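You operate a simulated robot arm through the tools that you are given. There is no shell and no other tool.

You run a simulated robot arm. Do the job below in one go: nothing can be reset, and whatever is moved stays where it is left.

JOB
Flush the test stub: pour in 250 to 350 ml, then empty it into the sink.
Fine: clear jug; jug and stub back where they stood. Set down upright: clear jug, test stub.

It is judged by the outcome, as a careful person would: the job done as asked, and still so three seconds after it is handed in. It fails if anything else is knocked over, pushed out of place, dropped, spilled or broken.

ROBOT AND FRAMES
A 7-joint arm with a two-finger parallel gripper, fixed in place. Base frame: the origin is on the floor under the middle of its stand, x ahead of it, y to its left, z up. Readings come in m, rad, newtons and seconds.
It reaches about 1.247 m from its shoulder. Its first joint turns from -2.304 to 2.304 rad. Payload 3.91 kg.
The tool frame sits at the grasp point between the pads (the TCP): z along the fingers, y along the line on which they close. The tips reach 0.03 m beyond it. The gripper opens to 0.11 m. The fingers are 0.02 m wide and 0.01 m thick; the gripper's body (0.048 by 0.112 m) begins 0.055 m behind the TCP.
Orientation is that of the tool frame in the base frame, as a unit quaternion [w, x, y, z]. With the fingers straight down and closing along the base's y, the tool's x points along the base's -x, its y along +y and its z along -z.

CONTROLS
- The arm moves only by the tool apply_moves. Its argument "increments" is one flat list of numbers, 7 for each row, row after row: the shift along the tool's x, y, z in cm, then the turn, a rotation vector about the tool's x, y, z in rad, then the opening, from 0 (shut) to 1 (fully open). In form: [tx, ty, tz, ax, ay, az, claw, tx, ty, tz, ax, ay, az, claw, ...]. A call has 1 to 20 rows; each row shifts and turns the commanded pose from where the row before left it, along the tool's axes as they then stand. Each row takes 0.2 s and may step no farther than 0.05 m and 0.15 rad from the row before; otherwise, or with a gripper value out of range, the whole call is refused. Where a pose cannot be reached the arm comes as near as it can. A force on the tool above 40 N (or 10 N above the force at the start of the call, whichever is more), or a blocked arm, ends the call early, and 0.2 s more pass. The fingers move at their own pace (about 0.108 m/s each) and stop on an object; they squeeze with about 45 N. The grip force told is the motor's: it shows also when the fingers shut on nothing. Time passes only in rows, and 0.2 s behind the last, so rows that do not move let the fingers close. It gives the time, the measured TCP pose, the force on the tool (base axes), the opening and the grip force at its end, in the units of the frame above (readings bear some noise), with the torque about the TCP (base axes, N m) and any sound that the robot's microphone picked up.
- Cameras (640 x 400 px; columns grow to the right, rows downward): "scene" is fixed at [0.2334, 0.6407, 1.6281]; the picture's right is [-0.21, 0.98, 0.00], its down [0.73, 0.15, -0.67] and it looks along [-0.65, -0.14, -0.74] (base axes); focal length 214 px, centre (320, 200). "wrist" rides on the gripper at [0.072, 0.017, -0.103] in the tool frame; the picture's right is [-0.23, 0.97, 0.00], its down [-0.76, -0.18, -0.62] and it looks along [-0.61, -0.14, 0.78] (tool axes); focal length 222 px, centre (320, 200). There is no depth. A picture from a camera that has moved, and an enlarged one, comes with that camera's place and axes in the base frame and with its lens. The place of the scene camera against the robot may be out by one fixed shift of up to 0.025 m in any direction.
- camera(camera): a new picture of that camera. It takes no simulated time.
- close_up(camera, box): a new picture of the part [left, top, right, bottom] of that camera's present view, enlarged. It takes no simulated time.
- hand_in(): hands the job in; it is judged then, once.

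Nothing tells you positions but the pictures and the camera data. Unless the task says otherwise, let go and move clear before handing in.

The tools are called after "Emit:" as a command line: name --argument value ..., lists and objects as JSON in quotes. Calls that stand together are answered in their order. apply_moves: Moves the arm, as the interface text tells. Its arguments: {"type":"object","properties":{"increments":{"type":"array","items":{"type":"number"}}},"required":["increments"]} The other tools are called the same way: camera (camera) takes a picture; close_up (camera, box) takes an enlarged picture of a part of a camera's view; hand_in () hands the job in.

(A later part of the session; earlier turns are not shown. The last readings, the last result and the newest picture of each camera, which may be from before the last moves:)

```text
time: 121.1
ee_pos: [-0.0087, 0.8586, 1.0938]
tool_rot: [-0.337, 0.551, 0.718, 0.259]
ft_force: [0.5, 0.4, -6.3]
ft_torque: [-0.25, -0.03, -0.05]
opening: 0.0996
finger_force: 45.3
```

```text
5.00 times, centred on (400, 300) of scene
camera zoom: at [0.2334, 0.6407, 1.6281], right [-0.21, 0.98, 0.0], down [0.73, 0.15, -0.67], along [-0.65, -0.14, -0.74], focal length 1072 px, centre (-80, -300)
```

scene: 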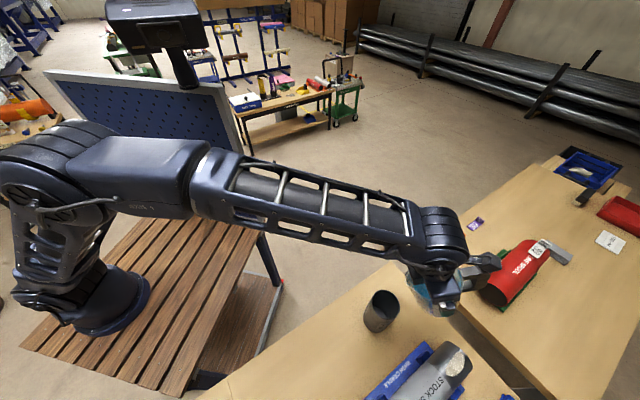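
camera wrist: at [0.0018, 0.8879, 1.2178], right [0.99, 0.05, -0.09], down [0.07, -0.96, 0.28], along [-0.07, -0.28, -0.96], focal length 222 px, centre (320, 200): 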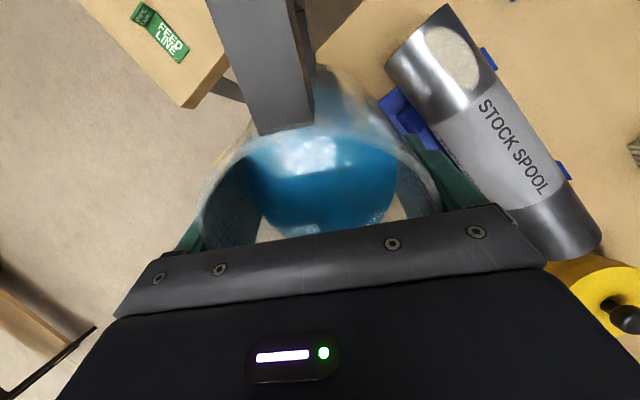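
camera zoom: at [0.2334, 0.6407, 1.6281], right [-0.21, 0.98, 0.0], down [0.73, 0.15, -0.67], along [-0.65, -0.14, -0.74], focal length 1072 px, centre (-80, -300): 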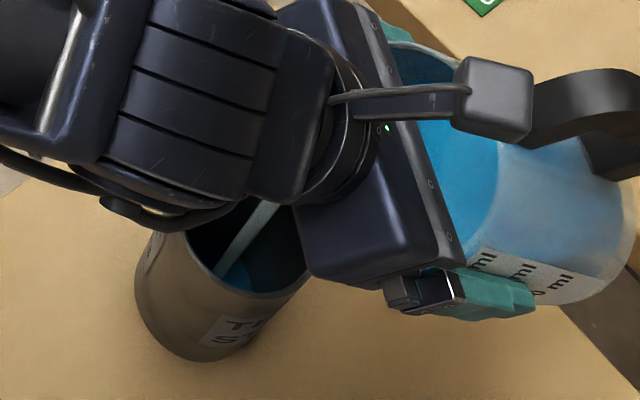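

Flow has started, and a thin stream is falling inside the stub. I'll hold this tilt briefly and watch the level.

Emit:
apply_moves --increments '[0, 0, 0, 0, 0, 0, 0]'

Emit:
close_up --camera "scene" --box '[360, 280, 440, 330]'

Emit:
close_up --camera "wrist" --box '[160, 80, 480, 280]'

```text
time: 121.5
ee_pos: [-0.0085, 0.8586, 1.0948]
tool_rot: [-0.338, 0.55, 0.719, 0.259]
ft_force: [0.2, 0.4, -5.2]
ft_torque: [-0.25, -0.09, 0.0]
opening: 0.0998
finger_force: 44.7
```

```text
8.00 times, centred on (400, 305) of scene
camera zoom: at [0.2334, 0.6407, 1.6281], right [-0.21, 0.98, 0.0], down [0.73, 0.15, -0.67], along [-0.65, -0.14, -0.74], focal length 1716 px, centre (-320, -640)
```

zoom: 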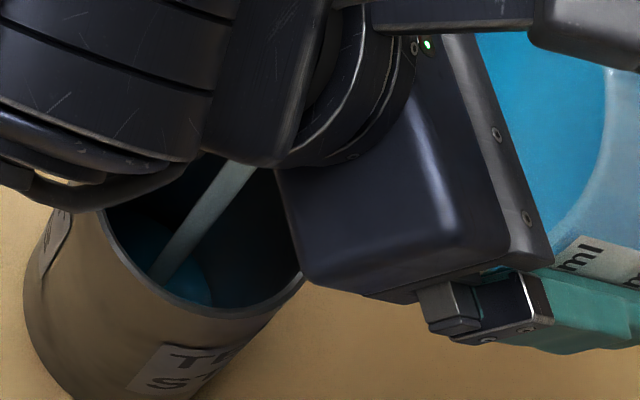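

```text
2.00 times, centred on (320, 180) of wrist
camera zoom: at [0.017, 0.8299, 1.2161], right [0.98, 0.11, -0.17], down [0.08, -0.98, -0.19], along [-0.19, 0.17, -0.97], focal length 444 px, centre (320, 240)
```

zoom: 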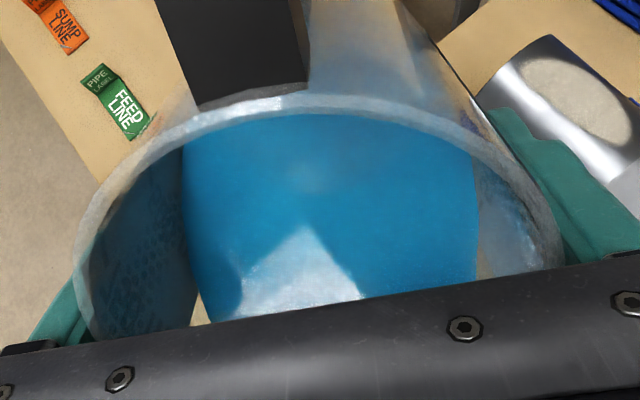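

Emit:
apply_moves --increments '[0, 0, 0, 0, 0, 0, 0, 0, 0, 0, 0, 0, 0, 0]'

Emit:
close_up --camera "scene" --box '[360, 280, 440, 330]'

```text
time: 122.1
ee_pos: [-0.0075, 0.857, 1.0947]
tool_rot: [-0.337, 0.55, 0.718, 0.259]
ft_force: [-0.1, -0.1, -5.7]
ft_torque: [-0.25, -0.06, 0.0]
opening: 0.0998
finger_force: 44.8
```

```text
8.00 times, centred on (400, 305) of scene
camera zoom: at [0.2334, 0.6407, 1.6281], right [-0.21, 0.98, 0.0], down [0.73, 0.15, -0.67], along [-0.65, -0.14, -0.74], focal length 1716 px, centre (-320, -640)
```

zoom: 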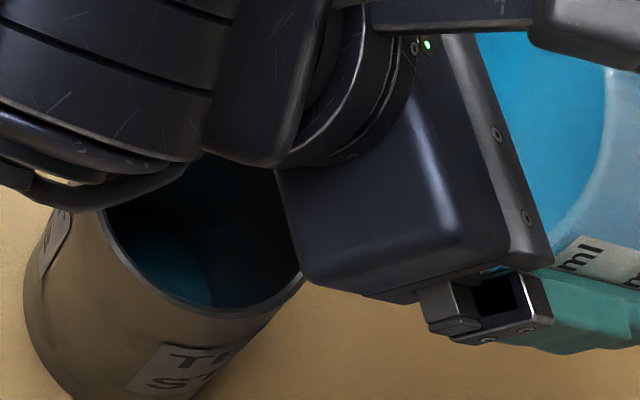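

The stream stopped by itself at this tilt, so each extra bit of tilt releases a limited amount. I'll continue in small steps, checking the jug's level against its marks.

Emit:
apply_moves --increments '[0, 0, 0, 0, 0.03, 0, 0, 0, 0, 0, 0, 0.03, 0, 0, 0, 0, 0, 0, 0, 0, 0, 0, 0, 0, 0, 0, 0, 0, 0, 0, 0, 0, 0, 0, 0]'

Emit:
close_up --camera "scene" --box '[360, 270, 480, 345]'

Emit:
close_up --camera "wrist" --box '[160, 80, 480, 280]'

```text
time: 123.3
ee_pos: [-0.008, 0.8575, 1.0949]
tool_rot: [-0.359, 0.542, 0.708, 0.275]
ft_force: [0.2, 0.2, -4.6]
ft_torque: [-0.22, -0.06, -0.01]
opening: 0.0999
finger_force: 45.0
```

```text
5.33 times, centred on (420, 308) of scene
camera zoom: at [0.2334, 0.6407, 1.6281], right [-0.21, 0.98, 0.0], down [0.73, 0.15, -0.67], along [-0.65, -0.14, -0.74], focal length 1144 px, centre (-213, -373)
```

zoom: 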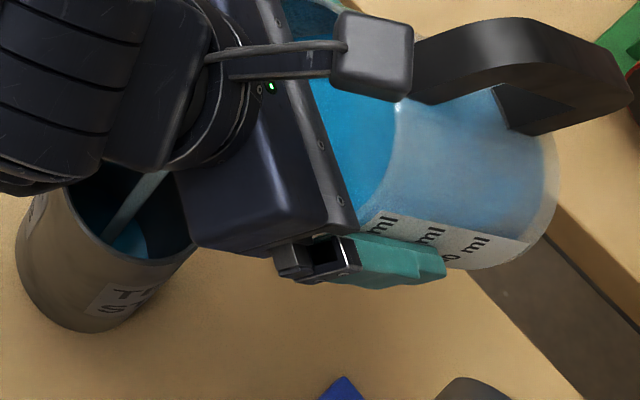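

```text
2.00 times, centred on (320, 180) of wrist
camera zoom: at [0.0188, 0.8229, 1.2141], right [0.98, 0.12, -0.18], down [0.08, -0.97, -0.25], along [-0.21, 0.23, -0.95], focal length 444 px, centre (320, 240)
```

zoom: 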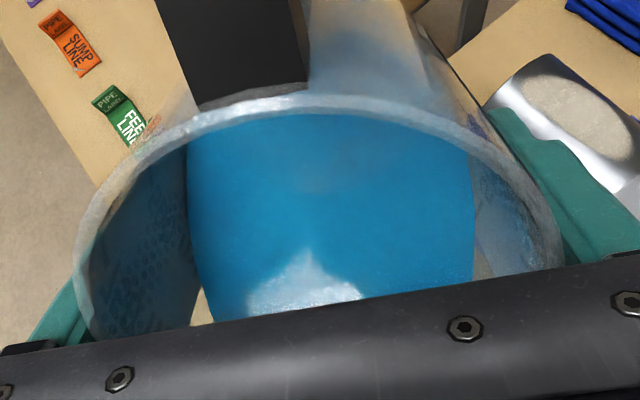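

Emit:
apply_moves --increments '[0, 0, 0, 0, 0, 0, 0, 0, 0, 0, 0, 0, 0, 0]'

Emit:
apply_moves --increments '[0, 0, 0, 0, 0, 0, 0]'

Emit:
apply_moves --increments '[0, 0, 0, 0, 0, 0, 0]'

Emit:
close_up --camera "scene" --box '[360, 270, 480, 345]'

```text
time: 123.9
ee_pos: [-0.0088, 0.8583, 1.0942]
tool_rot: [-0.359, 0.542, 0.708, 0.275]
ft_force: [-0.8, 0.0, -6.0]
ft_torque: [-0.26, -0.09, 0.02]
opening: 0.0999
finger_force: 45.1
```

```text
time: 124.3
ee_pos: [-0.0076, 0.8586, 1.0942]
tool_rot: [-0.359, 0.542, 0.708, 0.276]
ft_force: [0.5, 0.1, -5.2]
ft_torque: [-0.22, -0.07, 0.0]
opening: 0.0996
finger_force: 45.2
```

```text
time: 124.7
ee_pos: [-0.0078, 0.8579, 1.0947]
tool_rot: [-0.359, 0.542, 0.708, 0.275]
ft_force: [0.2, 0.8, -6.2]
ft_torque: [-0.22, -0.07, 0.01]
opening: 0.0999
finger_force: 44.7
```

```text
5.33 times, centred on (420, 308) of scene
camera zoom: at [0.2334, 0.6407, 1.6281], right [-0.21, 0.98, 0.0], down [0.73, 0.15, -0.67], along [-0.65, -0.14, -0.74], focal length 1144 px, centre (-213, -373)
```

zoom: 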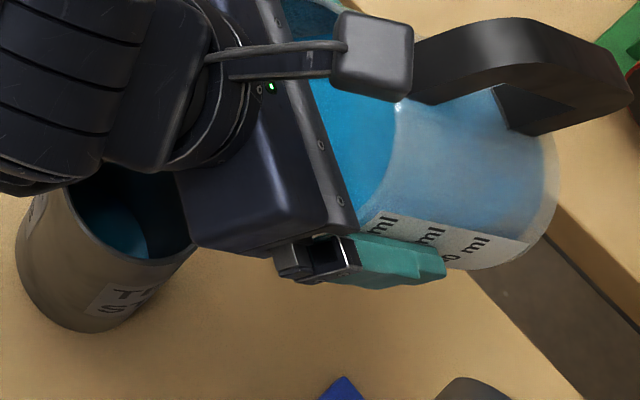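

Emit:
apply_moves --increments '[0, 0, 0, 0, 0.03, 0, 0, 0, 0, 0, 0, 0.03, 0, 0, 0, 0, 0, 0, 0, 0, 0, 0, 0, 0, 0, 0, 0, 0, 0, 0, 0, 0, 0, 0, 0, 0, 0, 0, 0, 0, 0, 0, 0, 0, 0, 0, 0, 0, 0]'

Emit:
close_up --camera "scene" --box '[360, 270, 480, 345]'

Emit:
close_up --camera "wrist" --box '[160, 80, 480, 280]'

```text
time: 126.3
ee_pos: [-0.0085, 0.8584, 1.0952]
tool_rot: [-0.38, 0.533, 0.697, 0.292]
ft_force: [0.2, 0.8, -4.2]
ft_torque: [-0.17, -0.04, 0.01]
opening: 0.0997
finger_force: 45.0
```

```text
5.33 times, centred on (420, 308) of scene
camera zoom: at [0.2334, 0.6407, 1.6281], right [-0.21, 0.98, 0.0], down [0.73, 0.15, -0.67], along [-0.65, -0.14, -0.74], focal length 1144 px, centre (-213, -373)
```

zoom: 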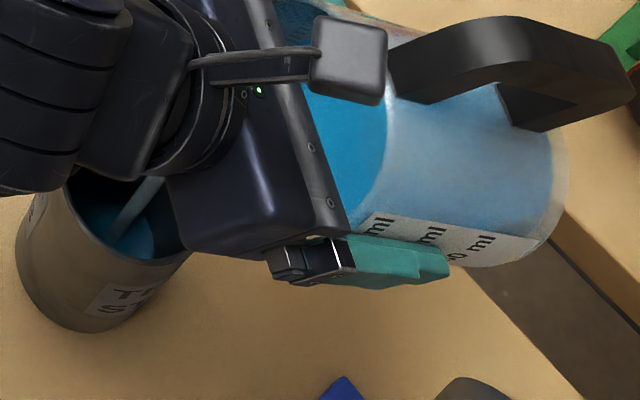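

```text
2.00 times, centred on (320, 180) of wrist
camera zoom: at [0.0207, 0.8162, 1.2117], right [0.97, 0.14, -0.19], down [0.07, -0.95, -0.3], along [-0.22, 0.28, -0.93], focal length 444 px, centre (320, 240)
```

zoom: 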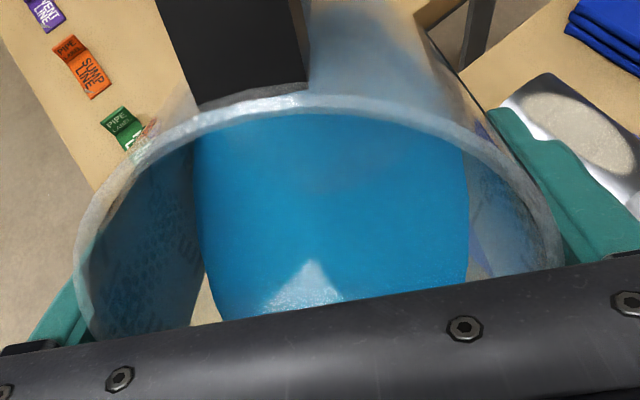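

Emit:
apply_moves --increments '[0, 0, 0, 0, 0, 0, 0, 0, 0, 0, 0, 0, 0, 0, 0, 0, 0, 0, 0, 0, 0, 0, 0, 0, 0, 0, 0, 0]'

Emit:
apply_moves --increments '[0, 0, 0, 0, 0, 0, 0]'

Emit:
apply_moves --increments '[0, 0, 0, 0, 0, 0, 0]'

Emit:
close_up --camera "scene" --box '[360, 270, 480, 345]'

Emit:
close_up --camera "wrist" --box '[160, 80, 480, 280]'

```text
time: 127.3
ee_pos: [-0.0082, 0.8576, 1.0961]
tool_rot: [-0.38, 0.534, 0.697, 0.292]
ft_force: [-1.1, 0.7, -5.2]
ft_torque: [-0.15, -0.06, 0.01]
opening: 0.0997
finger_force: 44.7
```

```text
time: 127.7
ee_pos: [-0.0081, 0.8581, 1.0954]
tool_rot: [-0.38, 0.533, 0.697, 0.292]
ft_force: [-0.1, -0.7, -5.7]
ft_torque: [-0.23, -0.08, 0.01]
opening: 0.0996
finger_force: 44.7
```

```text
time: 128.1
ee_pos: [-0.0068, 0.8581, 1.0954]
tool_rot: [-0.381, 0.533, 0.697, 0.291]
ft_force: [0.6, 1.0, -5.2]
ft_torque: [-0.2, -0.06, -0.01]
opening: 0.0998
finger_force: 45.3
```

```text
5.33 times, centred on (420, 308) of scene
camera zoom: at [0.2334, 0.6407, 1.6281], right [-0.21, 0.98, 0.0], down [0.73, 0.15, -0.67], along [-0.65, -0.14, -0.74], focal length 1144 px, centre (-213, -373)
```

zoom: 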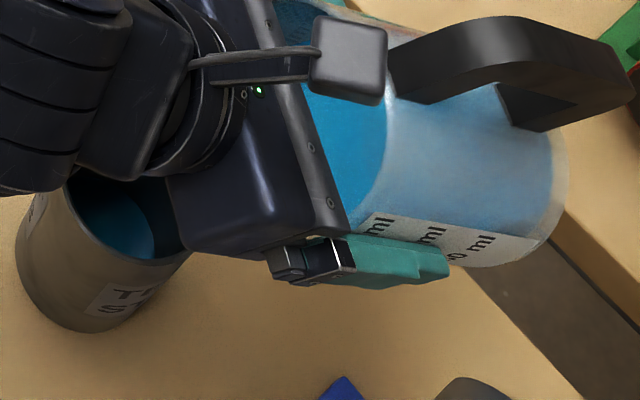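

```text
2.00 times, centred on (320, 180) of wrist
camera zoom: at [0.0207, 0.8162, 1.2117], right [0.97, 0.14, -0.19], down [0.07, -0.95, -0.3], along [-0.22, 0.28, -0.93], focal length 444 px, centre (320, 240)
```

zoom: 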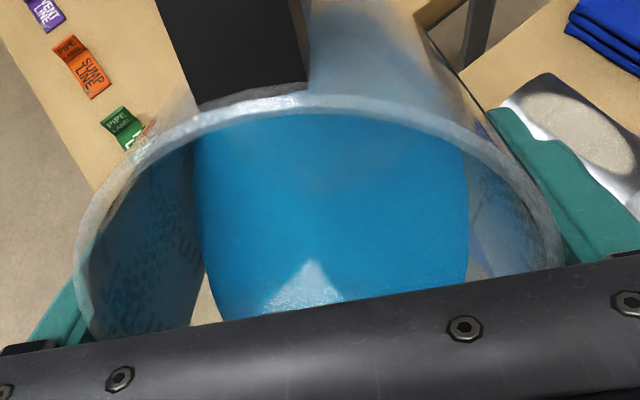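

About 80-100 ml has gone in, judging by the weight change. I'll keep going in steps with holds.

Emit:
apply_moves --increments '[0, 0, 0, 0, 0.03, 0, 0, 0, 0, 0, 0, 0.03, 0, 0, 0, 0, 0, 0, 0, 0, 0, 0, 0, 0, 0, 0, 0, 0, 0, 0, 0, 0, 0.02, 0, 0, 0, 0, 0, 0, 0.02, 0, 0, 0, 0, 0, 0, 0, 0, 0, 0, 0, 0, 0, 0, 0, 0, 0, 0, 0, 0, 0, 0, 0, 0, 0, 0, 0, 0, 0, 0]'

Emit:
close_up --camera "scene" --box '[360, 270, 480, 345]'

Emit:
apply_moves --increments '[0, 0, 0, 0, 0, 0, 0, 0, 0, 0, 0, 0, 0, 0, 0, 0, 0, 0, 0, 0, 0, 0, 0, 0, 0, 0, 0, 0, 0, 0, 0, 0, 0, 0, 0, 0, 0, 0, 0, 0, 0, 0]'

Emit:
apply_moves --increments '[0, 0, 0, 0, 0, 0, 0]'

Emit:
apply_moves --increments '[0, 0, 0, 0, 0, 0, 0]'

Emit:
close_up --camera "scene" --box '[360, 270, 480, 345]'

```text
time: 130.3
ee_pos: [-0.0076, 0.859, 1.0951]
tool_rot: [-0.415, 0.518, 0.677, 0.318]
ft_force: [-0.1, 0.2, -3.5]
ft_torque: [-0.16, -0.04, 0.0]
opening: 0.0998
finger_force: 44.6
```

```text
5.33 times, centred on (420, 308) of scene
camera zoom: at [0.2334, 0.6407, 1.6281], right [-0.21, 0.98, 0.0], down [0.73, 0.15, -0.67], along [-0.65, -0.14, -0.74], focal length 1144 px, centre (-213, -373)
```

zoom: 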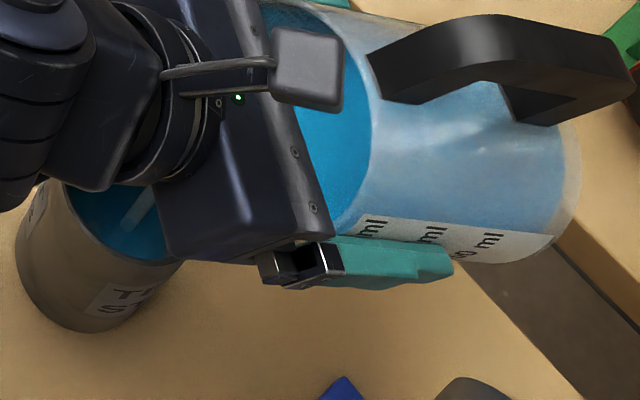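

```text
time: 131.7
ee_pos: [-0.0068, 0.8577, 1.0942]
tool_rot: [-0.415, 0.518, 0.677, 0.318]
ft_force: [-1.0, -0.4, -4.4]
ft_torque: [-0.12, -0.01, -0.03]
opening: 0.0995
finger_force: 44.9
```

```text
time: 132.1
ee_pos: [-0.0085, 0.8582, 1.0944]
tool_rot: [-0.415, 0.519, 0.676, 0.319]
ft_force: [0.1, 0.2, -4.7]
ft_torque: [-0.17, -0.05, -0.01]
opening: 0.0997
finger_force: 45.1
```

```text
time: 132.5
ee_pos: [-0.0086, 0.8595, 1.0942]
tool_rot: [-0.414, 0.519, 0.677, 0.318]
ft_force: [-0.2, 0.0, -3.8]
ft_torque: [-0.16, -0.04, 0.01]
opening: 0.0996
finger_force: 44.5
```

```text
5.33 times, centred on (420, 308) of scene
camera zoom: at [0.2334, 0.6407, 1.6281], right [-0.21, 0.98, 0.0], down [0.73, 0.15, -0.67], along [-0.65, -0.14, -0.74], focal length 1144 px, centre (-213, -373)
```

zoom: 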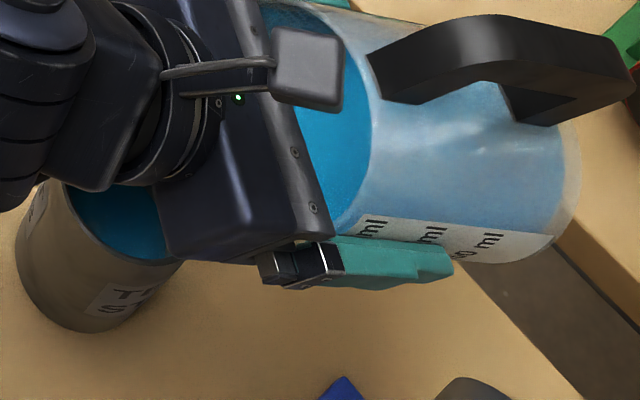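

Emit:
close_up --camera "scene" --box '[355, 290, 415, 335]'

Emit:
close_up --camera "scene" --box '[415, 295, 465, 330]'

```text
8.89 times, centred on (385, 312) of scene
camera zoom: at [0.2334, 0.6407, 1.6281], right [-0.21, 0.98, 0.0], down [0.73, 0.15, -0.67], along [-0.65, -0.14, -0.74], focal length 1906 px, centre (-258, -800)
```

zoom: 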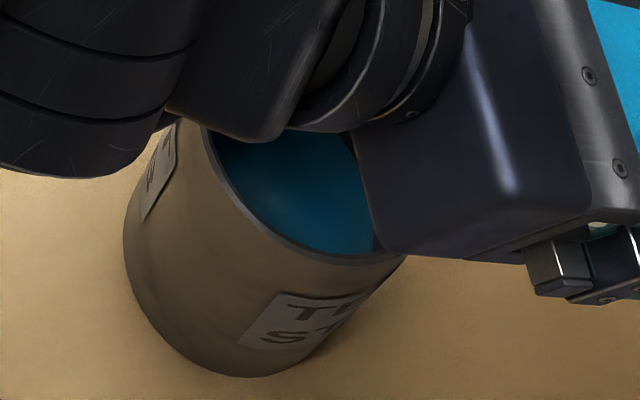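

```text
11.43 times, centred on (440, 312) of scene
camera zoom: at [0.2334, 0.6407, 1.6281], right [-0.21, 0.98, 0.0], down [0.73, 0.15, -0.67], along [-0.65, -0.14, -0.74], focal length 2451 px, centre (-1051, -1086)
```

zoom: 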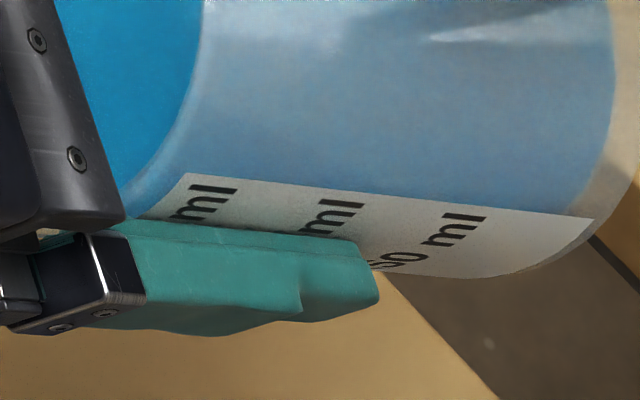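

The stream lands cleanly. The weight change of about 1.85 N means roughly 190 ml so far, and it agrees with a tilt model giving an initial content of about 400 ml. I'll shift 1 cm so the lip stays well inside the stub mouth and tilt on toward about 73 degrees, which should bring it to about 300 ml.

Emit:
apply_moves --increments '[-0.227, 0, -0.446, 0, 0, 0, 0, -0.227, 0, -0.446, 0, 0, 0, 0, 0, 0, 0, 0, 0.03, 0, 0, 0, 0, 0, 0, 0.03, 0, 0, 0, 0, 0, 0, 0, 0, 0, 0, 0, 0, 0, 0, 0, 0, 0, 0, 0, 0, 0, 0, 0, 0, 0, 0, 0, 0, 0, 0]'

Emit:
close_up --camera "scene" --box '[360, 270, 480, 345]'

Emit:
apply_moves --increments '[0, 0, 0, 0, 0, 0, 0, 0, 0, 0, 0, 0, 0, 0, 0, 0, 0, 0, 0, 0, 0, 0, 0, 0, 0, 0, 0, 0, 0, 0, 0, 0, 0, 0, 0]'

Emit:
apply_moves --increments '[0, 0, 0, 0, 0, 0, 0]'

Emit:
apply_moves --increments '[0, 0, 0, 0, 0, 0, 0]'

Emit:
close_up --camera "scene" --box '[360, 270, 480, 345]'

```text
time: 134.3
ee_pos: [-0.0044, 0.8487, 1.094]
tool_rot: [-0.435, 0.508, 0.665, 0.333]
ft_force: [0.9, -0.5, -4.4]
ft_torque: [-0.16, -0.03, -0.01]
opening: 0.0997
finger_force: 45.2
```

```text
5.33 times, centred on (420, 308) of scene
camera zoom: at [0.2334, 0.6407, 1.6281], right [-0.21, 0.98, 0.0], down [0.73, 0.15, -0.67], along [-0.65, -0.14, -0.74], focal length 1144 px, centre (-213, -373)
```

zoom: 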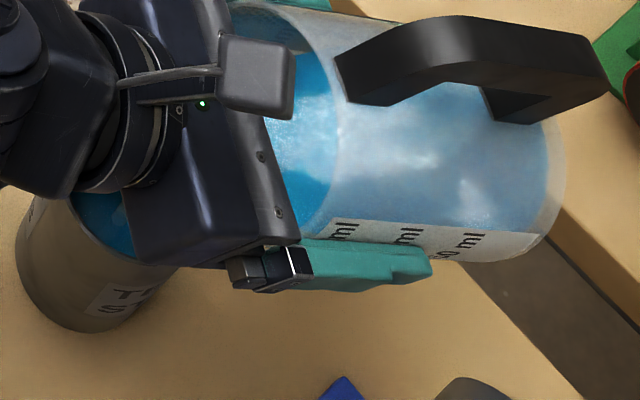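

```text
time: 135.5
ee_pos: [-0.0043, 0.8485, 1.0939]
tool_rot: [-0.435, 0.508, 0.664, 0.333]
ft_force: [-0.1, 0.0, -3.0]
ft_torque: [-0.13, -0.04, -0.01]
opening: 0.0998
finger_force: 44.2
```

```text
time: 135.9
ee_pos: [-0.005, 0.8483, 1.0941]
tool_rot: [-0.435, 0.509, 0.664, 0.334]
ft_force: [0.3, 0.4, -2.9]
ft_torque: [-0.13, -0.04, -0.03]
opening: 0.0997
finger_force: 45.1
```

```text
time: 136.3
ee_pos: [-0.0052, 0.8475, 1.0936]
tool_rot: [-0.435, 0.508, 0.664, 0.333]
ft_force: [-0.3, 0.3, -4.0]
ft_torque: [-0.15, -0.05, 0.01]
opening: 0.0996
finger_force: 45.0
```

```text
5.33 times, centred on (420, 308) of scene
camera zoom: at [0.2334, 0.6407, 1.6281], right [-0.21, 0.98, 0.0], down [0.73, 0.15, -0.67], along [-0.65, -0.14, -0.74], focal length 1144 px, centre (-213, -373)
```

zoom: 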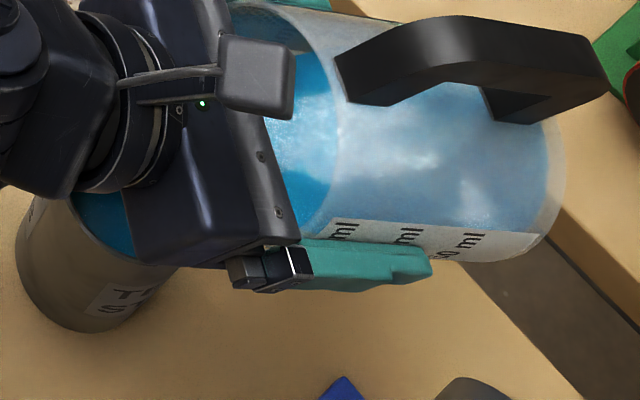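

Emit:
apply_moves --increments '[0, 0, 0, 0, 0, 0, 0]'

Emit:
apply_moves --increments '[0, 0, 0, 0, 0, 0, 0]'

Emit:
apply_moves --increments '[0, 0, 0, 0, 0, 0, 0]'

Emit:
apply_moves --increments '[0, 0, 0, 0, 0, 0, 0]'

Emit:
apply_moves --increments '[0, 0, 0, 0, 0, 0, 0]'

Emit:
apply_moves --increments '[0, 0, 0, 0, 0, 0, 0]'

Emit:
apply_moves --increments '[0, 0, 0, 0, 0, 0, 0]'

Emit:
apply_moves --increments '[0, 0, 0, 0, 0, 0, 0]'

Emit:
close_up --camera "wrist" --box '[160, 80, 480, 280]'

```text
time: 136.7
ee_pos: [-0.0041, 0.8486, 1.0943]
tool_rot: [-0.435, 0.508, 0.664, 0.334]
ft_force: [0.2, -0.9, -4.9]
ft_torque: [-0.13, -0.04, 0.06]
opening: 0.0997
finger_force: 45.1
```

```text
time: 137.1
ee_pos: [-0.0056, 0.8485, 1.0931]
tool_rot: [-0.435, 0.508, 0.665, 0.333]
ft_force: [0.2, 0.2, -3.8]
ft_torque: [-0.18, -0.01, -0.02]
opening: 0.0998
finger_force: 44.6
```

```text
time: 137.5
ee_pos: [-0.0046, 0.8482, 1.0936]
tool_rot: [-0.435, 0.508, 0.664, 0.334]
ft_force: [0.3, -0.2, -4.6]
ft_torque: [-0.14, -0.07, 0.02]
opening: 0.0997
finger_force: 45.0
```

```text
time: 137.9
ee_pos: [-0.0049, 0.8474, 1.0943]
tool_rot: [-0.434, 0.509, 0.664, 0.334]
ft_force: [-0.1, -1.0, -3.7]
ft_torque: [-0.17, -0.01, 0.0]
opening: 0.0997
finger_force: 45.0
```

```text
time: 138.3
ee_pos: [-0.0044, 0.8488, 1.0935]
tool_rot: [-0.435, 0.508, 0.664, 0.334]
ft_force: [-0.1, 0.2, -3.2]
ft_torque: [-0.14, -0.06, -0.01]
opening: 0.0997
finger_force: 45.4
```

```text
time: 138.7
ee_pos: [-0.005, 0.8488, 1.0935]
tool_rot: [-0.435, 0.508, 0.664, 0.333]
ft_force: [-0.4, -0.3, -3.3]
ft_torque: [-0.15, -0.05, -0.02]
opening: 0.0998
finger_force: 44.7
```

```text
time: 139.1
ee_pos: [-0.0054, 0.8484, 1.0942]
tool_rot: [-0.435, 0.508, 0.664, 0.334]
ft_force: [0.0, 0.3, -3.8]
ft_torque: [-0.12, 0.0, -0.03]
opening: 0.0996
finger_force: 44.7
```

```text
time: 139.5
ee_pos: [-0.0056, 0.848, 1.094]
tool_rot: [-0.435, 0.508, 0.664, 0.334]
ft_force: [0.1, -0.3, -3.6]
ft_torque: [-0.17, -0.03, 0.01]
opening: 0.0998
finger_force: 45.2
```

```text
2.00 times, centred on (320, 180) of wrist
camera zoom: at [0.0282, 0.7891, 1.2021], right [0.96, 0.17, -0.21], down [0.06, -0.89, -0.45], along [-0.26, 0.42, -0.87], focal length 444 px, centre (320, 240)
```

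zoom: 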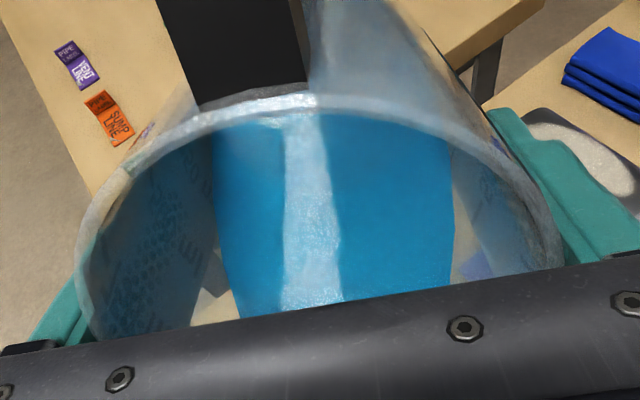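

Averaged readings give about 250 ml poured, and the wrist picture agrees. A bit more tilt, about 0.1 rad, should bring it to about 300 ml.

Emit:
apply_moves --increments '[0, 0, 0, 0, 0.025, 0, 0, 0, 0, 0, 0, 0.025, 0, 0, 0, 0, 0, 0, 0, 0, 0, 0, 0, 0, 0, 0.025, 0, 0, 0, 0, 0, 0, 0.025, 0, 0, 0, 0, 0, 0, 0, 0, 0, 0, 0, 0, 0, 0, 0, 0, 0, 0, 0, 0, 0, 0, 0, 0, 0, 0, 0, 0, 0, 0]'

Emit:
apply_moves --increments '[0, 0, 0, 0, 0, 0, 0, 0, 0, 0, 0, 0, 0, 0, 0, 0, 0, 0, 0, 0, 0]'

Emit:
close_up --camera "scene" --box '[360, 270, 480, 345]'

Emit:
close_up --camera "wrist" --box '[160, 80, 480, 280]'

Emit:
apply_moves --increments '[0, 0, 0, 0, 0, 0, 0]'

Emit:
apply_moves --increments '[0, 0, 0, 0, 0, 0, 0]'

Emit:
apply_moves --increments '[0, 0, 0, 0, 0, 0, 0]'

Emit:
apply_moves --increments '[0, 0, 0, 0, 0, 0, 0]'

```text
time: 141.5
ee_pos: [-0.0058, 0.8484, 1.0939]
tool_rot: [-0.467, 0.491, 0.642, 0.359]
ft_force: [0.1, 0.0, -2.5]
ft_torque: [-0.12, -0.03, 0.02]
opening: 0.0998
finger_force: 45.3
```

```text
time: 142.3
ee_pos: [-0.0054, 0.8484, 1.0937]
tool_rot: [-0.467, 0.492, 0.641, 0.359]
ft_force: [0.3, -0.1, -3.3]
ft_torque: [-0.11, -0.04, -0.04]
opening: 0.0998
finger_force: 45.2
```

```text
5.33 times, centred on (420, 308) of scene
camera zoom: at [0.2334, 0.6407, 1.6281], right [-0.21, 0.98, 0.0], down [0.73, 0.15, -0.67], along [-0.65, -0.14, -0.74], focal length 1144 px, centre (-213, -373)
```

zoom: 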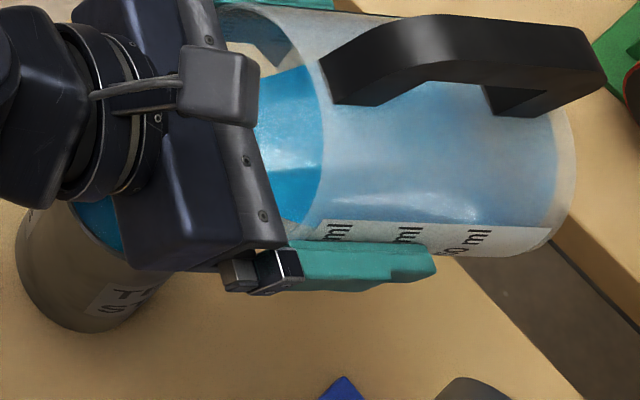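

```text
2.00 times, centred on (320, 180) of wrist
camera zoom: at [0.0309, 0.779, 1.1955], right [0.96, 0.19, -0.22], down [0.04, -0.84, -0.53], along [-0.28, 0.5, -0.82], focal length 444 px, centre (320, 240)
```

zoom: 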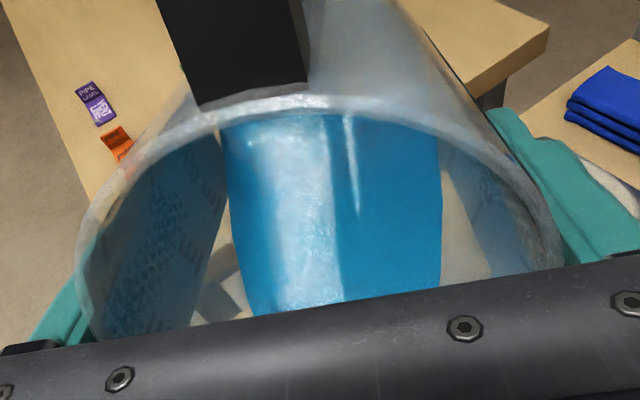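

```text
time: 142.7
ee_pos: [-0.0057, 0.8483, 1.0946]
tool_rot: [-0.468, 0.491, 0.641, 0.359]
ft_force: [0.0, -0.3, -3.1]
ft_torque: [-0.12, -0.01, -0.03]
opening: 0.0998
finger_force: 45.2
```

```text
time: 143.1
ee_pos: [-0.0048, 0.8491, 1.0952]
tool_rot: [-0.467, 0.491, 0.642, 0.358]
ft_force: [0.0, -0.6, -3.7]
ft_torque: [-0.08, 0.01, 0.01]
opening: 0.0998
finger_force: 44.9
```

```text
time: 143.5
ee_pos: [-0.0048, 0.8485, 1.094]
tool_rot: [-0.467, 0.491, 0.642, 0.358]
ft_force: [-1.0, 0.3, -2.8]
ft_torque: [-0.14, -0.05, 0.0]
opening: 0.0999
finger_force: 44.9
```

```text
time: 143.9
ee_pos: [-0.0058, 0.8486, 1.0944]
tool_rot: [-0.467, 0.491, 0.642, 0.359]
ft_force: [0.4, 0.6, -3.3]
ft_torque: [-0.09, 0.0, -0.02]
opening: 0.0997
finger_force: 45.0
```

The average is now about -3.1 N, so roughly 300 ml has been poured. I'll tilt the jug back up in place, then raise it clear of the stub.

Emit:
apply_moves --increments '[0, 0, 0, 0, -0.06, 0, 0, 0, 0, 0, 0, -0.08, 0, 0, 0, 0, 0, 0, -0.08, 0, 0, 0, 0, 0, 0, -0.08, 0, 0, 0, 0, 0, 0, -0.08, 0, 0, 0, 0, 0, 0, -0.08, 0, 0, 0, 0, 0, 0, -0.08, 0, 0, 0, 0, 0, 0, -0.08, 0, 0, 0, 0, 0, 0, -0.08, 0, 0, 0, 0, 0, 0, -0.08, 0, 0, 0, 0, 0, 0, -0.08, 0, 0, 0, 0, 0, 0, 0, 0, 0]'

Emit:
close_up --camera "scene" --box '[340, 230, 500, 330]'

Emit:
close_up --camera "scene" --box '[0, 0, 320, 400]'

```text
time: 146.5
ee_pos: [-0.0051, 0.8471, 1.0943]
tool_rot: [-0.157, 0.596, 0.778, 0.121]
ft_force: [0.7, -0.2, -4.5]
ft_torque: [-0.1, -0.02, -0.03]
opening: 0.0997
finger_force: 44.5
```

```text
4.00 times, centred on (420, 280) of scene
camera zoom: at [0.2334, 0.6407, 1.6281], right [-0.21, 0.98, 0.0], down [0.73, 0.15, -0.67], along [-0.65, -0.14, -0.74], focal length 858 px, centre (-80, -120)
```

zoom: 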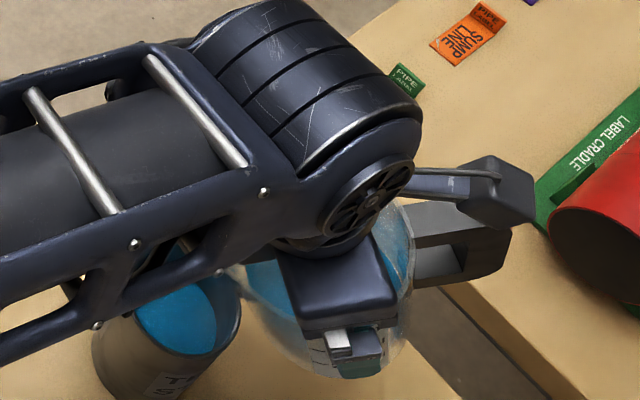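

```text
1.00 times, centred on (160, 200) of scene (not enlarged: the box is as wide or as high as the picture)
camera zoom: at [0.2334, 0.6407, 1.6281], right [-0.21, 0.98, 0.0], down [0.73, 0.15, -0.67], along [-0.65, -0.14, -0.74], focal length 214 px, centre (480, 200)
```

zoom: 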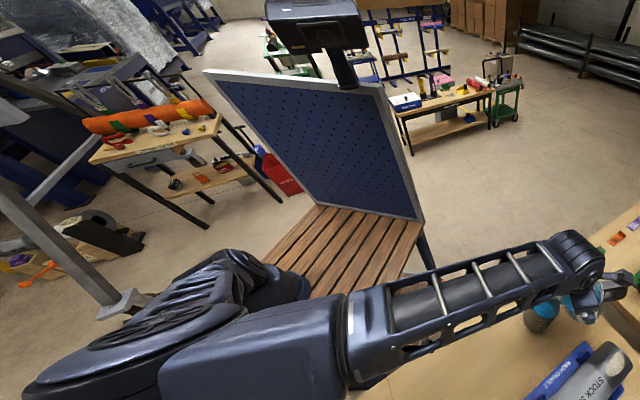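

Tilting back has let the elbow drift down to the +x side again. With only about 100 ml left, the jug can safely be tilted up to about 60 degrees, so I'll raise it well clear and repeat the elbow-lifting loop gently with the jug in hand.

Emit:
apply_moves --increments '[0.389, 0, -0.921, 0, 0, 0, 0, 0.778, 0, -1.842, 0, 0, 0, 0, 0.97, 0, -2.3, 0, 0, 0, 0, 0.97, 0, -2.3, 0, 0, 0, 0, 0.97, 0, -2.3, 0, 0, 0, 0, 0.97, 0, -2.3, 0, 0, 0, 0, 0.97, 0, -2.3, 0, 0, 0, 0, 0.97, 0, -2.3, 0, 0, 0, 0, 0.97, 0, -2.3, 0, 0, 0, 0, 0.389, 0, -0.921, 0, 0, 0, 0, 0, 0, 0, 0, 0, 0, 0]'

Emit:
close_up --camera "scene" --box '[0, 0, 320, 400]'

Emit:
camera --camera "scene"

```text
time: 148.9
ee_pos: [-0.0058, 0.8484, 1.3086]
tool_rot: [-0.157, 0.596, 0.779, 0.12]
ft_force: [-0.3, -0.8, -2.6]
ft_torque: [-0.11, -0.01, 0.0]
opening: 0.0999
finger_force: 45.6
```

```text
1.00 times, centred on (160, 200) of scene (not enlarged: the box is as wide or as high as the picture)
camera zoom: at [0.2334, 0.6407, 1.6281], right [-0.21, 0.98, 0.0], down [0.73, 0.15, -0.67], along [-0.65, -0.14, -0.74], focal length 214 px, centre (480, 200)
```

zoom: 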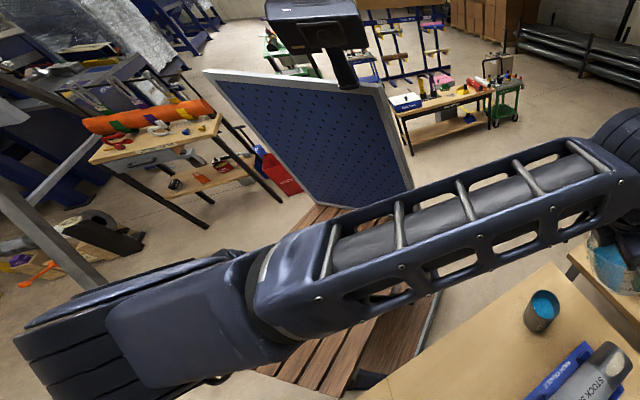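

```text
taken
```

scene: 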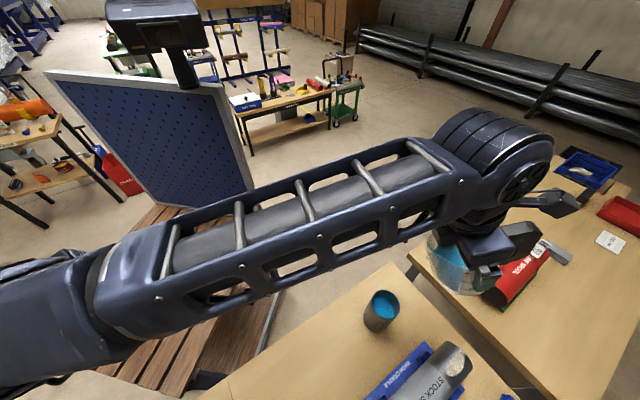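

The stub with its blue liquid is now in plain view. I'll measure its level.

Emit:
close_up --camera "scene" --box '[350, 280, 414, 340]'

Emit:
close_up --camera "scene" --box '[420, 220, 516, 300]'

Emit:
apply_moves --increments '[0, 0, 0, 0, 0, 0, 0]'

Emit:
apply_moves --increments '[0, 0, 0, 0, 0, 0, 0]'

Emit:
apply_moves --increments '[0, 0, 0, 0, 0, 0, 0]'

Emit:
apply_moves --increments '[0, 0, 0, 0, 0, 0, 0]'

Emit:
apply_moves --increments '[0, 0, 0, 0, 0, 0, 0]'

Emit:
apply_moves --increments '[0, 0, 0, 0, 0, 0, 0]'

```text
6.67 times, centred on (382, 310) of scene
camera zoom: at [0.2334, 0.6407, 1.6281], right [-0.21, 0.98, 0.0], down [0.73, 0.15, -0.67], along [-0.65, -0.14, -0.74], focal length 1430 px, centre (-93, -533)
```

zoom: 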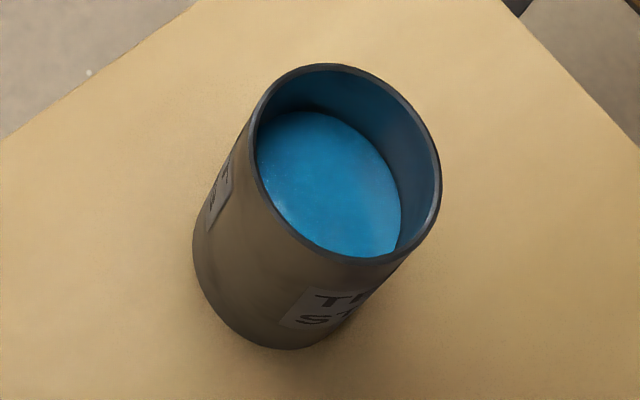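

```text
5.00 times, centred on (468, 260) of scene
camera zoom: at [0.2334, 0.6407, 1.6281], right [-0.21, 0.98, 0.0], down [0.73, 0.15, -0.67], along [-0.65, -0.14, -0.74], focal length 1072 px, centre (-420, -100)
```

zoom: 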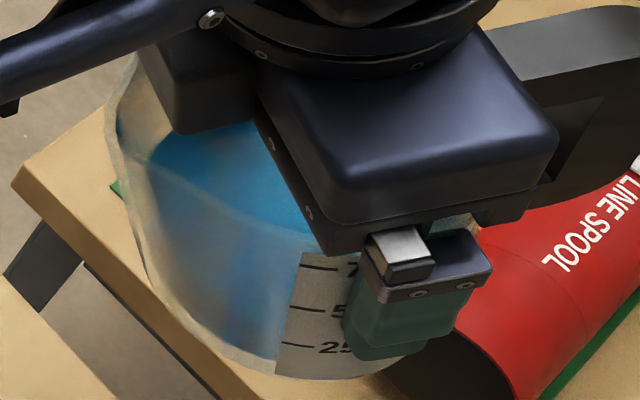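

```text
time: 149.3
ee_pos: [-0.005, 0.8479, 1.3073]
tool_rot: [-0.157, 0.596, 0.778, 0.122]
ft_force: [-0.2, 0.2, -2.5]
ft_torque: [-0.1, -0.05, 0.01]
opening: 0.0994
finger_force: 45.0
```

```text
time: 149.7
ee_pos: [-0.0052, 0.8483, 1.3087]
tool_rot: [-0.158, 0.595, 0.778, 0.121]
ft_force: [0.0, -0.2, -4.0]
ft_torque: [-0.11, -0.02, -0.01]
opening: 0.0999
finger_force: 45.1
```

```text
time: 150.1
ee_pos: [-0.0044, 0.8483, 1.3103]
tool_rot: [-0.158, 0.596, 0.778, 0.122]
ft_force: [0.2, -0.5, -3.5]
ft_torque: [-0.12, -0.06, -0.02]
opening: 0.0999
finger_force: 45.0
```

```text
time: 150.5
ee_pos: [-0.0052, 0.8484, 1.3095]
tool_rot: [-0.156, 0.596, 0.778, 0.122]
ft_force: [0.1, -0.6, -2.4]
ft_torque: [-0.09, 0.01, -0.02]
opening: 0.0997
finger_force: 45.3
```

```text
time: 150.9
ee_pos: [-0.0053, 0.8474, 1.3097]
tool_rot: [-0.157, 0.596, 0.778, 0.122]
ft_force: [0.6, 0.0, -3.1]
ft_torque: [-0.09, -0.04, 0.01]
opening: 0.0994
finger_force: 45.5
```

```text
time: 151.3
ee_pos: [-0.0054, 0.8483, 1.3105]
tool_rot: [-0.158, 0.596, 0.778, 0.122]
ft_force: [0.3, 0.2, -3.7]
ft_torque: [-0.14, -0.04, 0.01]
opening: 0.0999
finger_force: 45.0
```

All three measures agree: the weight drop of 3.06 N, the tilt model and the stub level each give about 310 ml, inside 250-350. I'll now do the elbow-lifting loop with the jug: tilt to about 60 degrees, roll about the jug's own axis, then tilt back down.

Emit:
apply_moves --increments '[0, 0, 0, 0, 0.08, 0, 0, 0, 0, 0, 0, 0.08, 0, 0, 0, 0, 0, 0, 0.08, 0, 0, 0, 0, 0, 0, 0.08, 0, 0, 0, 0, 0, 0, 0.08, 0, 0, 0, 0, 0, 0, 0.08, 0, 0, 0, 0, 0, 0, 0.08, 0, 0, 0, 0, 0, 0, 0.06, 0, 0, 0, 0, 0, 0, 0, 0, 0]'

Emit:
close_up --camera "scene" --box '[0, 0, 320, 400]'

Emit:
camera --camera "scene"

```text
time: 153.3
ee_pos: [-0.0051, 0.8482, 1.3091]
tool_rot: [-0.387, 0.531, 0.693, 0.298]
ft_force: [0.5, 0.4, -3.7]
ft_torque: [-0.1, -0.02, 0.0]
opening: 0.0995
finger_force: 45.1
```

```text
1.00 times, centred on (160, 200) of scene (not enlarged: the box is as wide or as high as the picture)
camera zoom: at [0.2334, 0.6407, 1.6281], right [-0.21, 0.98, 0.0], down [0.73, 0.15, -0.67], along [-0.65, -0.14, -0.74], focal length 214 px, centre (480, 200)
```

zoom: 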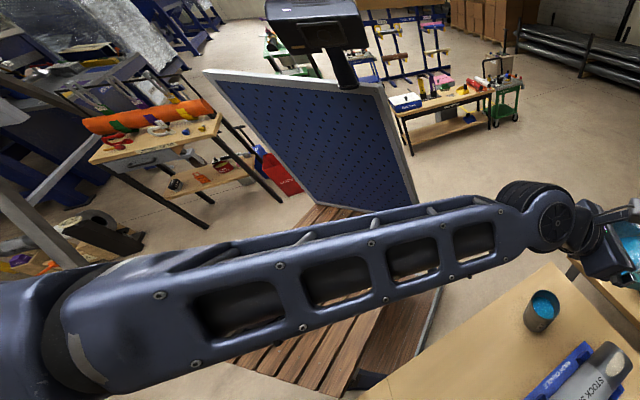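

```text
taken
```

scene: 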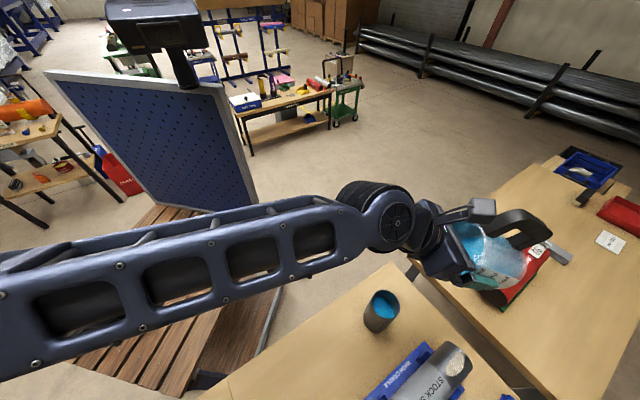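

Emit:
apply_moves --increments '[0, 0, 0, 0, 0, -0.1, 0, 0, 0, 0, 0, 0, -0.12, 0, 0, 0, 0, 0, 0, -0.12, 0, 0, 0, 0, 0, 0, -0.12, 0, 0, 0, 0, 0, 0, -0.12, 0, 0, 0, 0, 0, 0, -0.12, 0, 0, 0, 0, 0, 0, -0.12, 0, 0, 0, 0, 0, 0, -0.12, 0, 0, 0, 0, 0, 0, -0.1, 0, 0, 0, 0, 0, 0, 0, 0]'

Emit:
close_up --camera "scene" --box '[0, 0, 320, 400]'

Emit:
camera --camera "scene"

```text
time: 155.5
ee_pos: [-0.0051, 0.8476, 1.3078]
tool_rot: [-0.187, 0.115, 0.865, 0.451]
ft_force: [-0.7, -0.8, -1.7]
ft_torque: [-0.12, -0.07, 0.0]
opening: 0.0999
finger_force: 44.9
```

```text
1.00 times, centred on (160, 200) of scene (not enlarged: the box is as wide or as high as the picture)
camera zoom: at [0.2334, 0.6407, 1.6281], right [-0.21, 0.98, 0.0], down [0.73, 0.15, -0.67], along [-0.65, -0.14, -0.74], focal length 214 px, centre (480, 200)
```

zoom: 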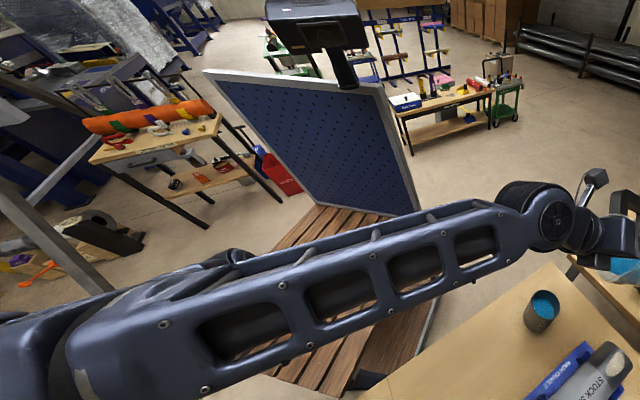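

```text
taken
```

scene: 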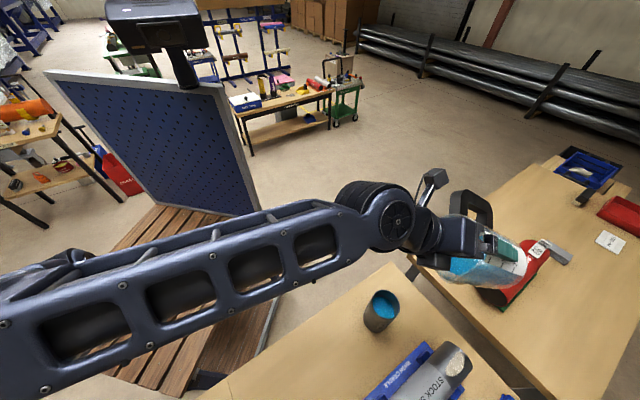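

Emit:
apply_moves --increments '[0, 0, 0, 0, 0, -0.12, 0, 0, 0, 0, 0, 0, -0.12, 0, 0, 0, 0, 0, 0, -0.12, 0, 0, 0, 0, 0, 0, -0.12, 0, 0, 0, 0, 0, 0, -0.12, 0, 0, 0, 0, 0, 0, -0.12, 0, 0, 0, 0, 0, 0, -0.12, 0, 0, 0, 0, 0, 0, -0.12, 0, 0, 0, 0, 0, 0, -0.12, 0, 0, 0, 0, 0, 0, -0.12, 0, 0, 0, 0, 0, 0, 0, 0]'

Emit:
close_up --camera "scene" --box '[0, 0, 320, 400]'

Emit:
camera --camera "wrist"

```text
time: 157.9
ee_pos: [-0.0054, 0.8484, 1.3081]
tool_rot: [0.099, -0.394, 0.779, 0.478]
ft_force: [0.4, -0.2, -2.8]
ft_torque: [-0.06, -0.03, 0.02]
opening: 0.0997
finger_force: 44.3
```

```text
1.00 times, centred on (160, 200) of scene (not enlarged: the box is as wide or as high as the picture)
camera zoom: at [0.2334, 0.6407, 1.6281], right [-0.21, 0.98, 0.0], down [0.73, 0.15, -0.67], along [-0.65, -0.14, -0.74], focal length 214 px, centre (480, 200)
```

zoom: 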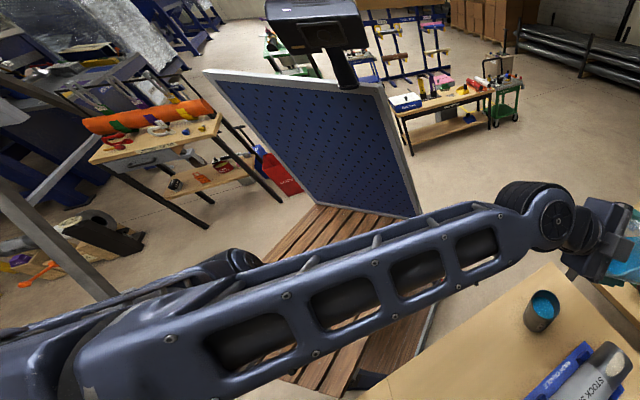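

```text
taken
camera wrist: at [-0.0432, 0.7296, 1.336], right [-0.54, 0.34, 0.77], down [0.77, -0.16, 0.61], along [0.33, 0.92, -0.18], focal length 222 px, centre (320, 200)
```

wrist: 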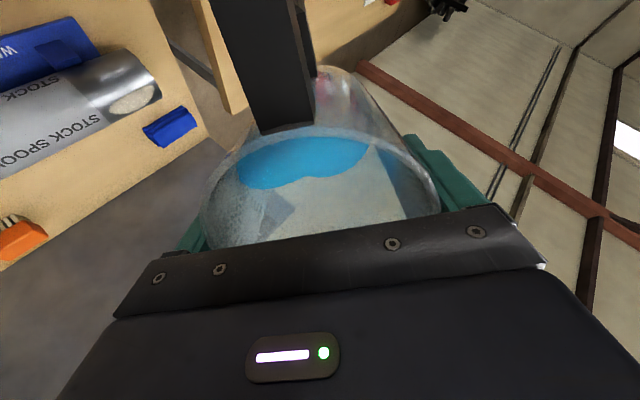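

Emit:
apply_moves --increments '[0.2, -1.35, -1.92, 0, 0, 0, 0, 0.2, -1.35, -1.92, 0, 0, 0, 0, 0.2, -1.35, -1.92, 0, 0, 0, 0, 0.2, -1.35, -1.92, 0, 0, 0, 0, 0, 0, 0, 0.0782, 0.0624, 0, 0, 0, 0, 0, 0.0782, 0.0624, 0, 0, 0, 0, 0, 0.0782, 0.0624, 0, 0, 0, 0, 0, 0.0782, 0.0624, 0, 0, 0, 0, 0, 0.0782, 0.0624, 0, 0, 0, 0, 0, 0, 0, 0, 0]'

Emit:
close_up --camera "scene" --box '[0, 0, 320, 400]'

```text
time: 160.1
ee_pos: [0.0439, 0.768, 1.3096]
tool_rot: [0.051, -0.435, 0.863, 0.251]
ft_force: [0.6, -0.1, -2.4]
ft_torque: [-0.02, -0.06, 0.0]
opening: 0.0998
finger_force: 45.4
```

```text
1.00 times, centred on (160, 200) of scene (not enlarged: the box is as wide or as high as the picture)
camera zoom: at [0.2334, 0.6407, 1.6281], right [-0.21, 0.98, 0.0], down [0.73, 0.15, -0.67], along [-0.65, -0.14, -0.74], focal length 214 px, centre (480, 200)
```

zoom: 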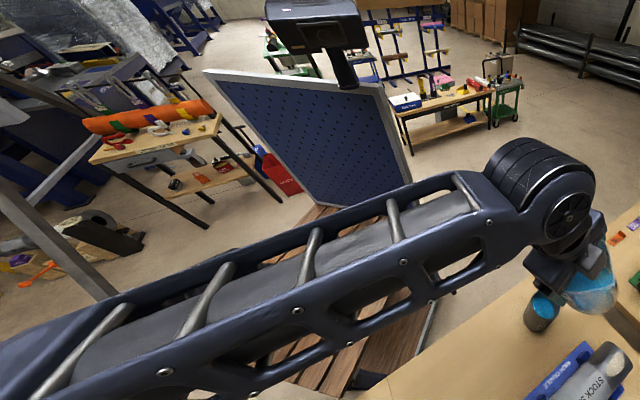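

Emit:
apply_moves --increments '[0, 0, 0, 0.0782, 0.0624, 0, 0, 0, 0, 0, 0.0782, 0.0624, 0, 0, 0, 0, 0, 0.0782, 0.0624, 0, 0, 0, 0, 0, 0.0782, 0.0624, 0, 0, 0, 0, 0, 0.0782, 0.0624, 0, 0, 0, 0, 0, 0, 0, 0, 0]'

Emit:
close_up --camera "scene" --box '[0, 0, 320, 400]'

Emit:
camera --camera "scene"

```text
time: 161.5
ee_pos: [0.0445, 0.7689, 1.3096]
tool_rot: [0.0, -0.451, 0.892, 0.008]
ft_force: [0.2, -0.3, -2.1]
ft_torque: [0.05, -0.05, 0.02]
opening: 0.0997
finger_force: 45.3
```

```text
1.00 times, centred on (160, 200) of scene (not enlarged: the box is as wide or as high as the picture)
camera zoom: at [0.2334, 0.6407, 1.6281], right [-0.21, 0.98, 0.0], down [0.73, 0.15, -0.67], along [-0.65, -0.14, -0.74], focal length 214 px, centre (480, 200)
```

zoom: 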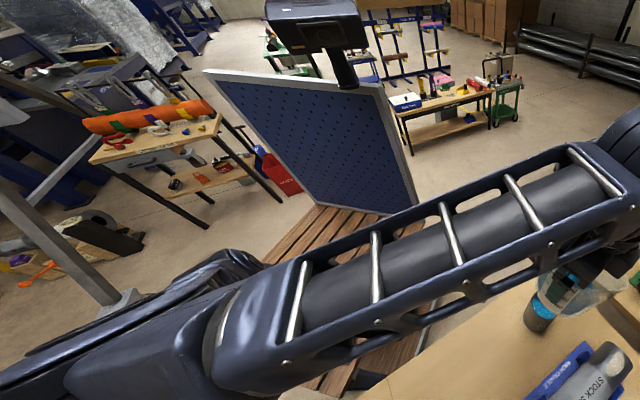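

```text
taken
```

scene: 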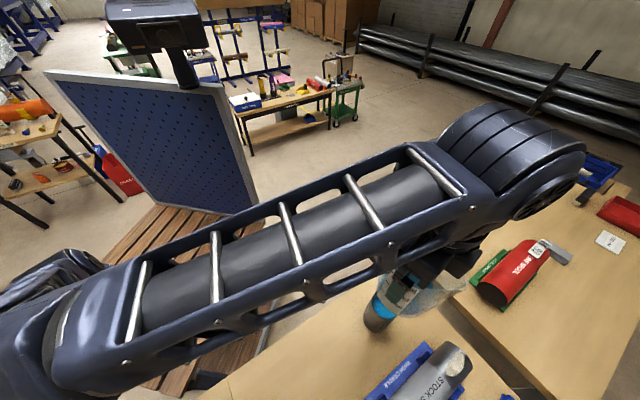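

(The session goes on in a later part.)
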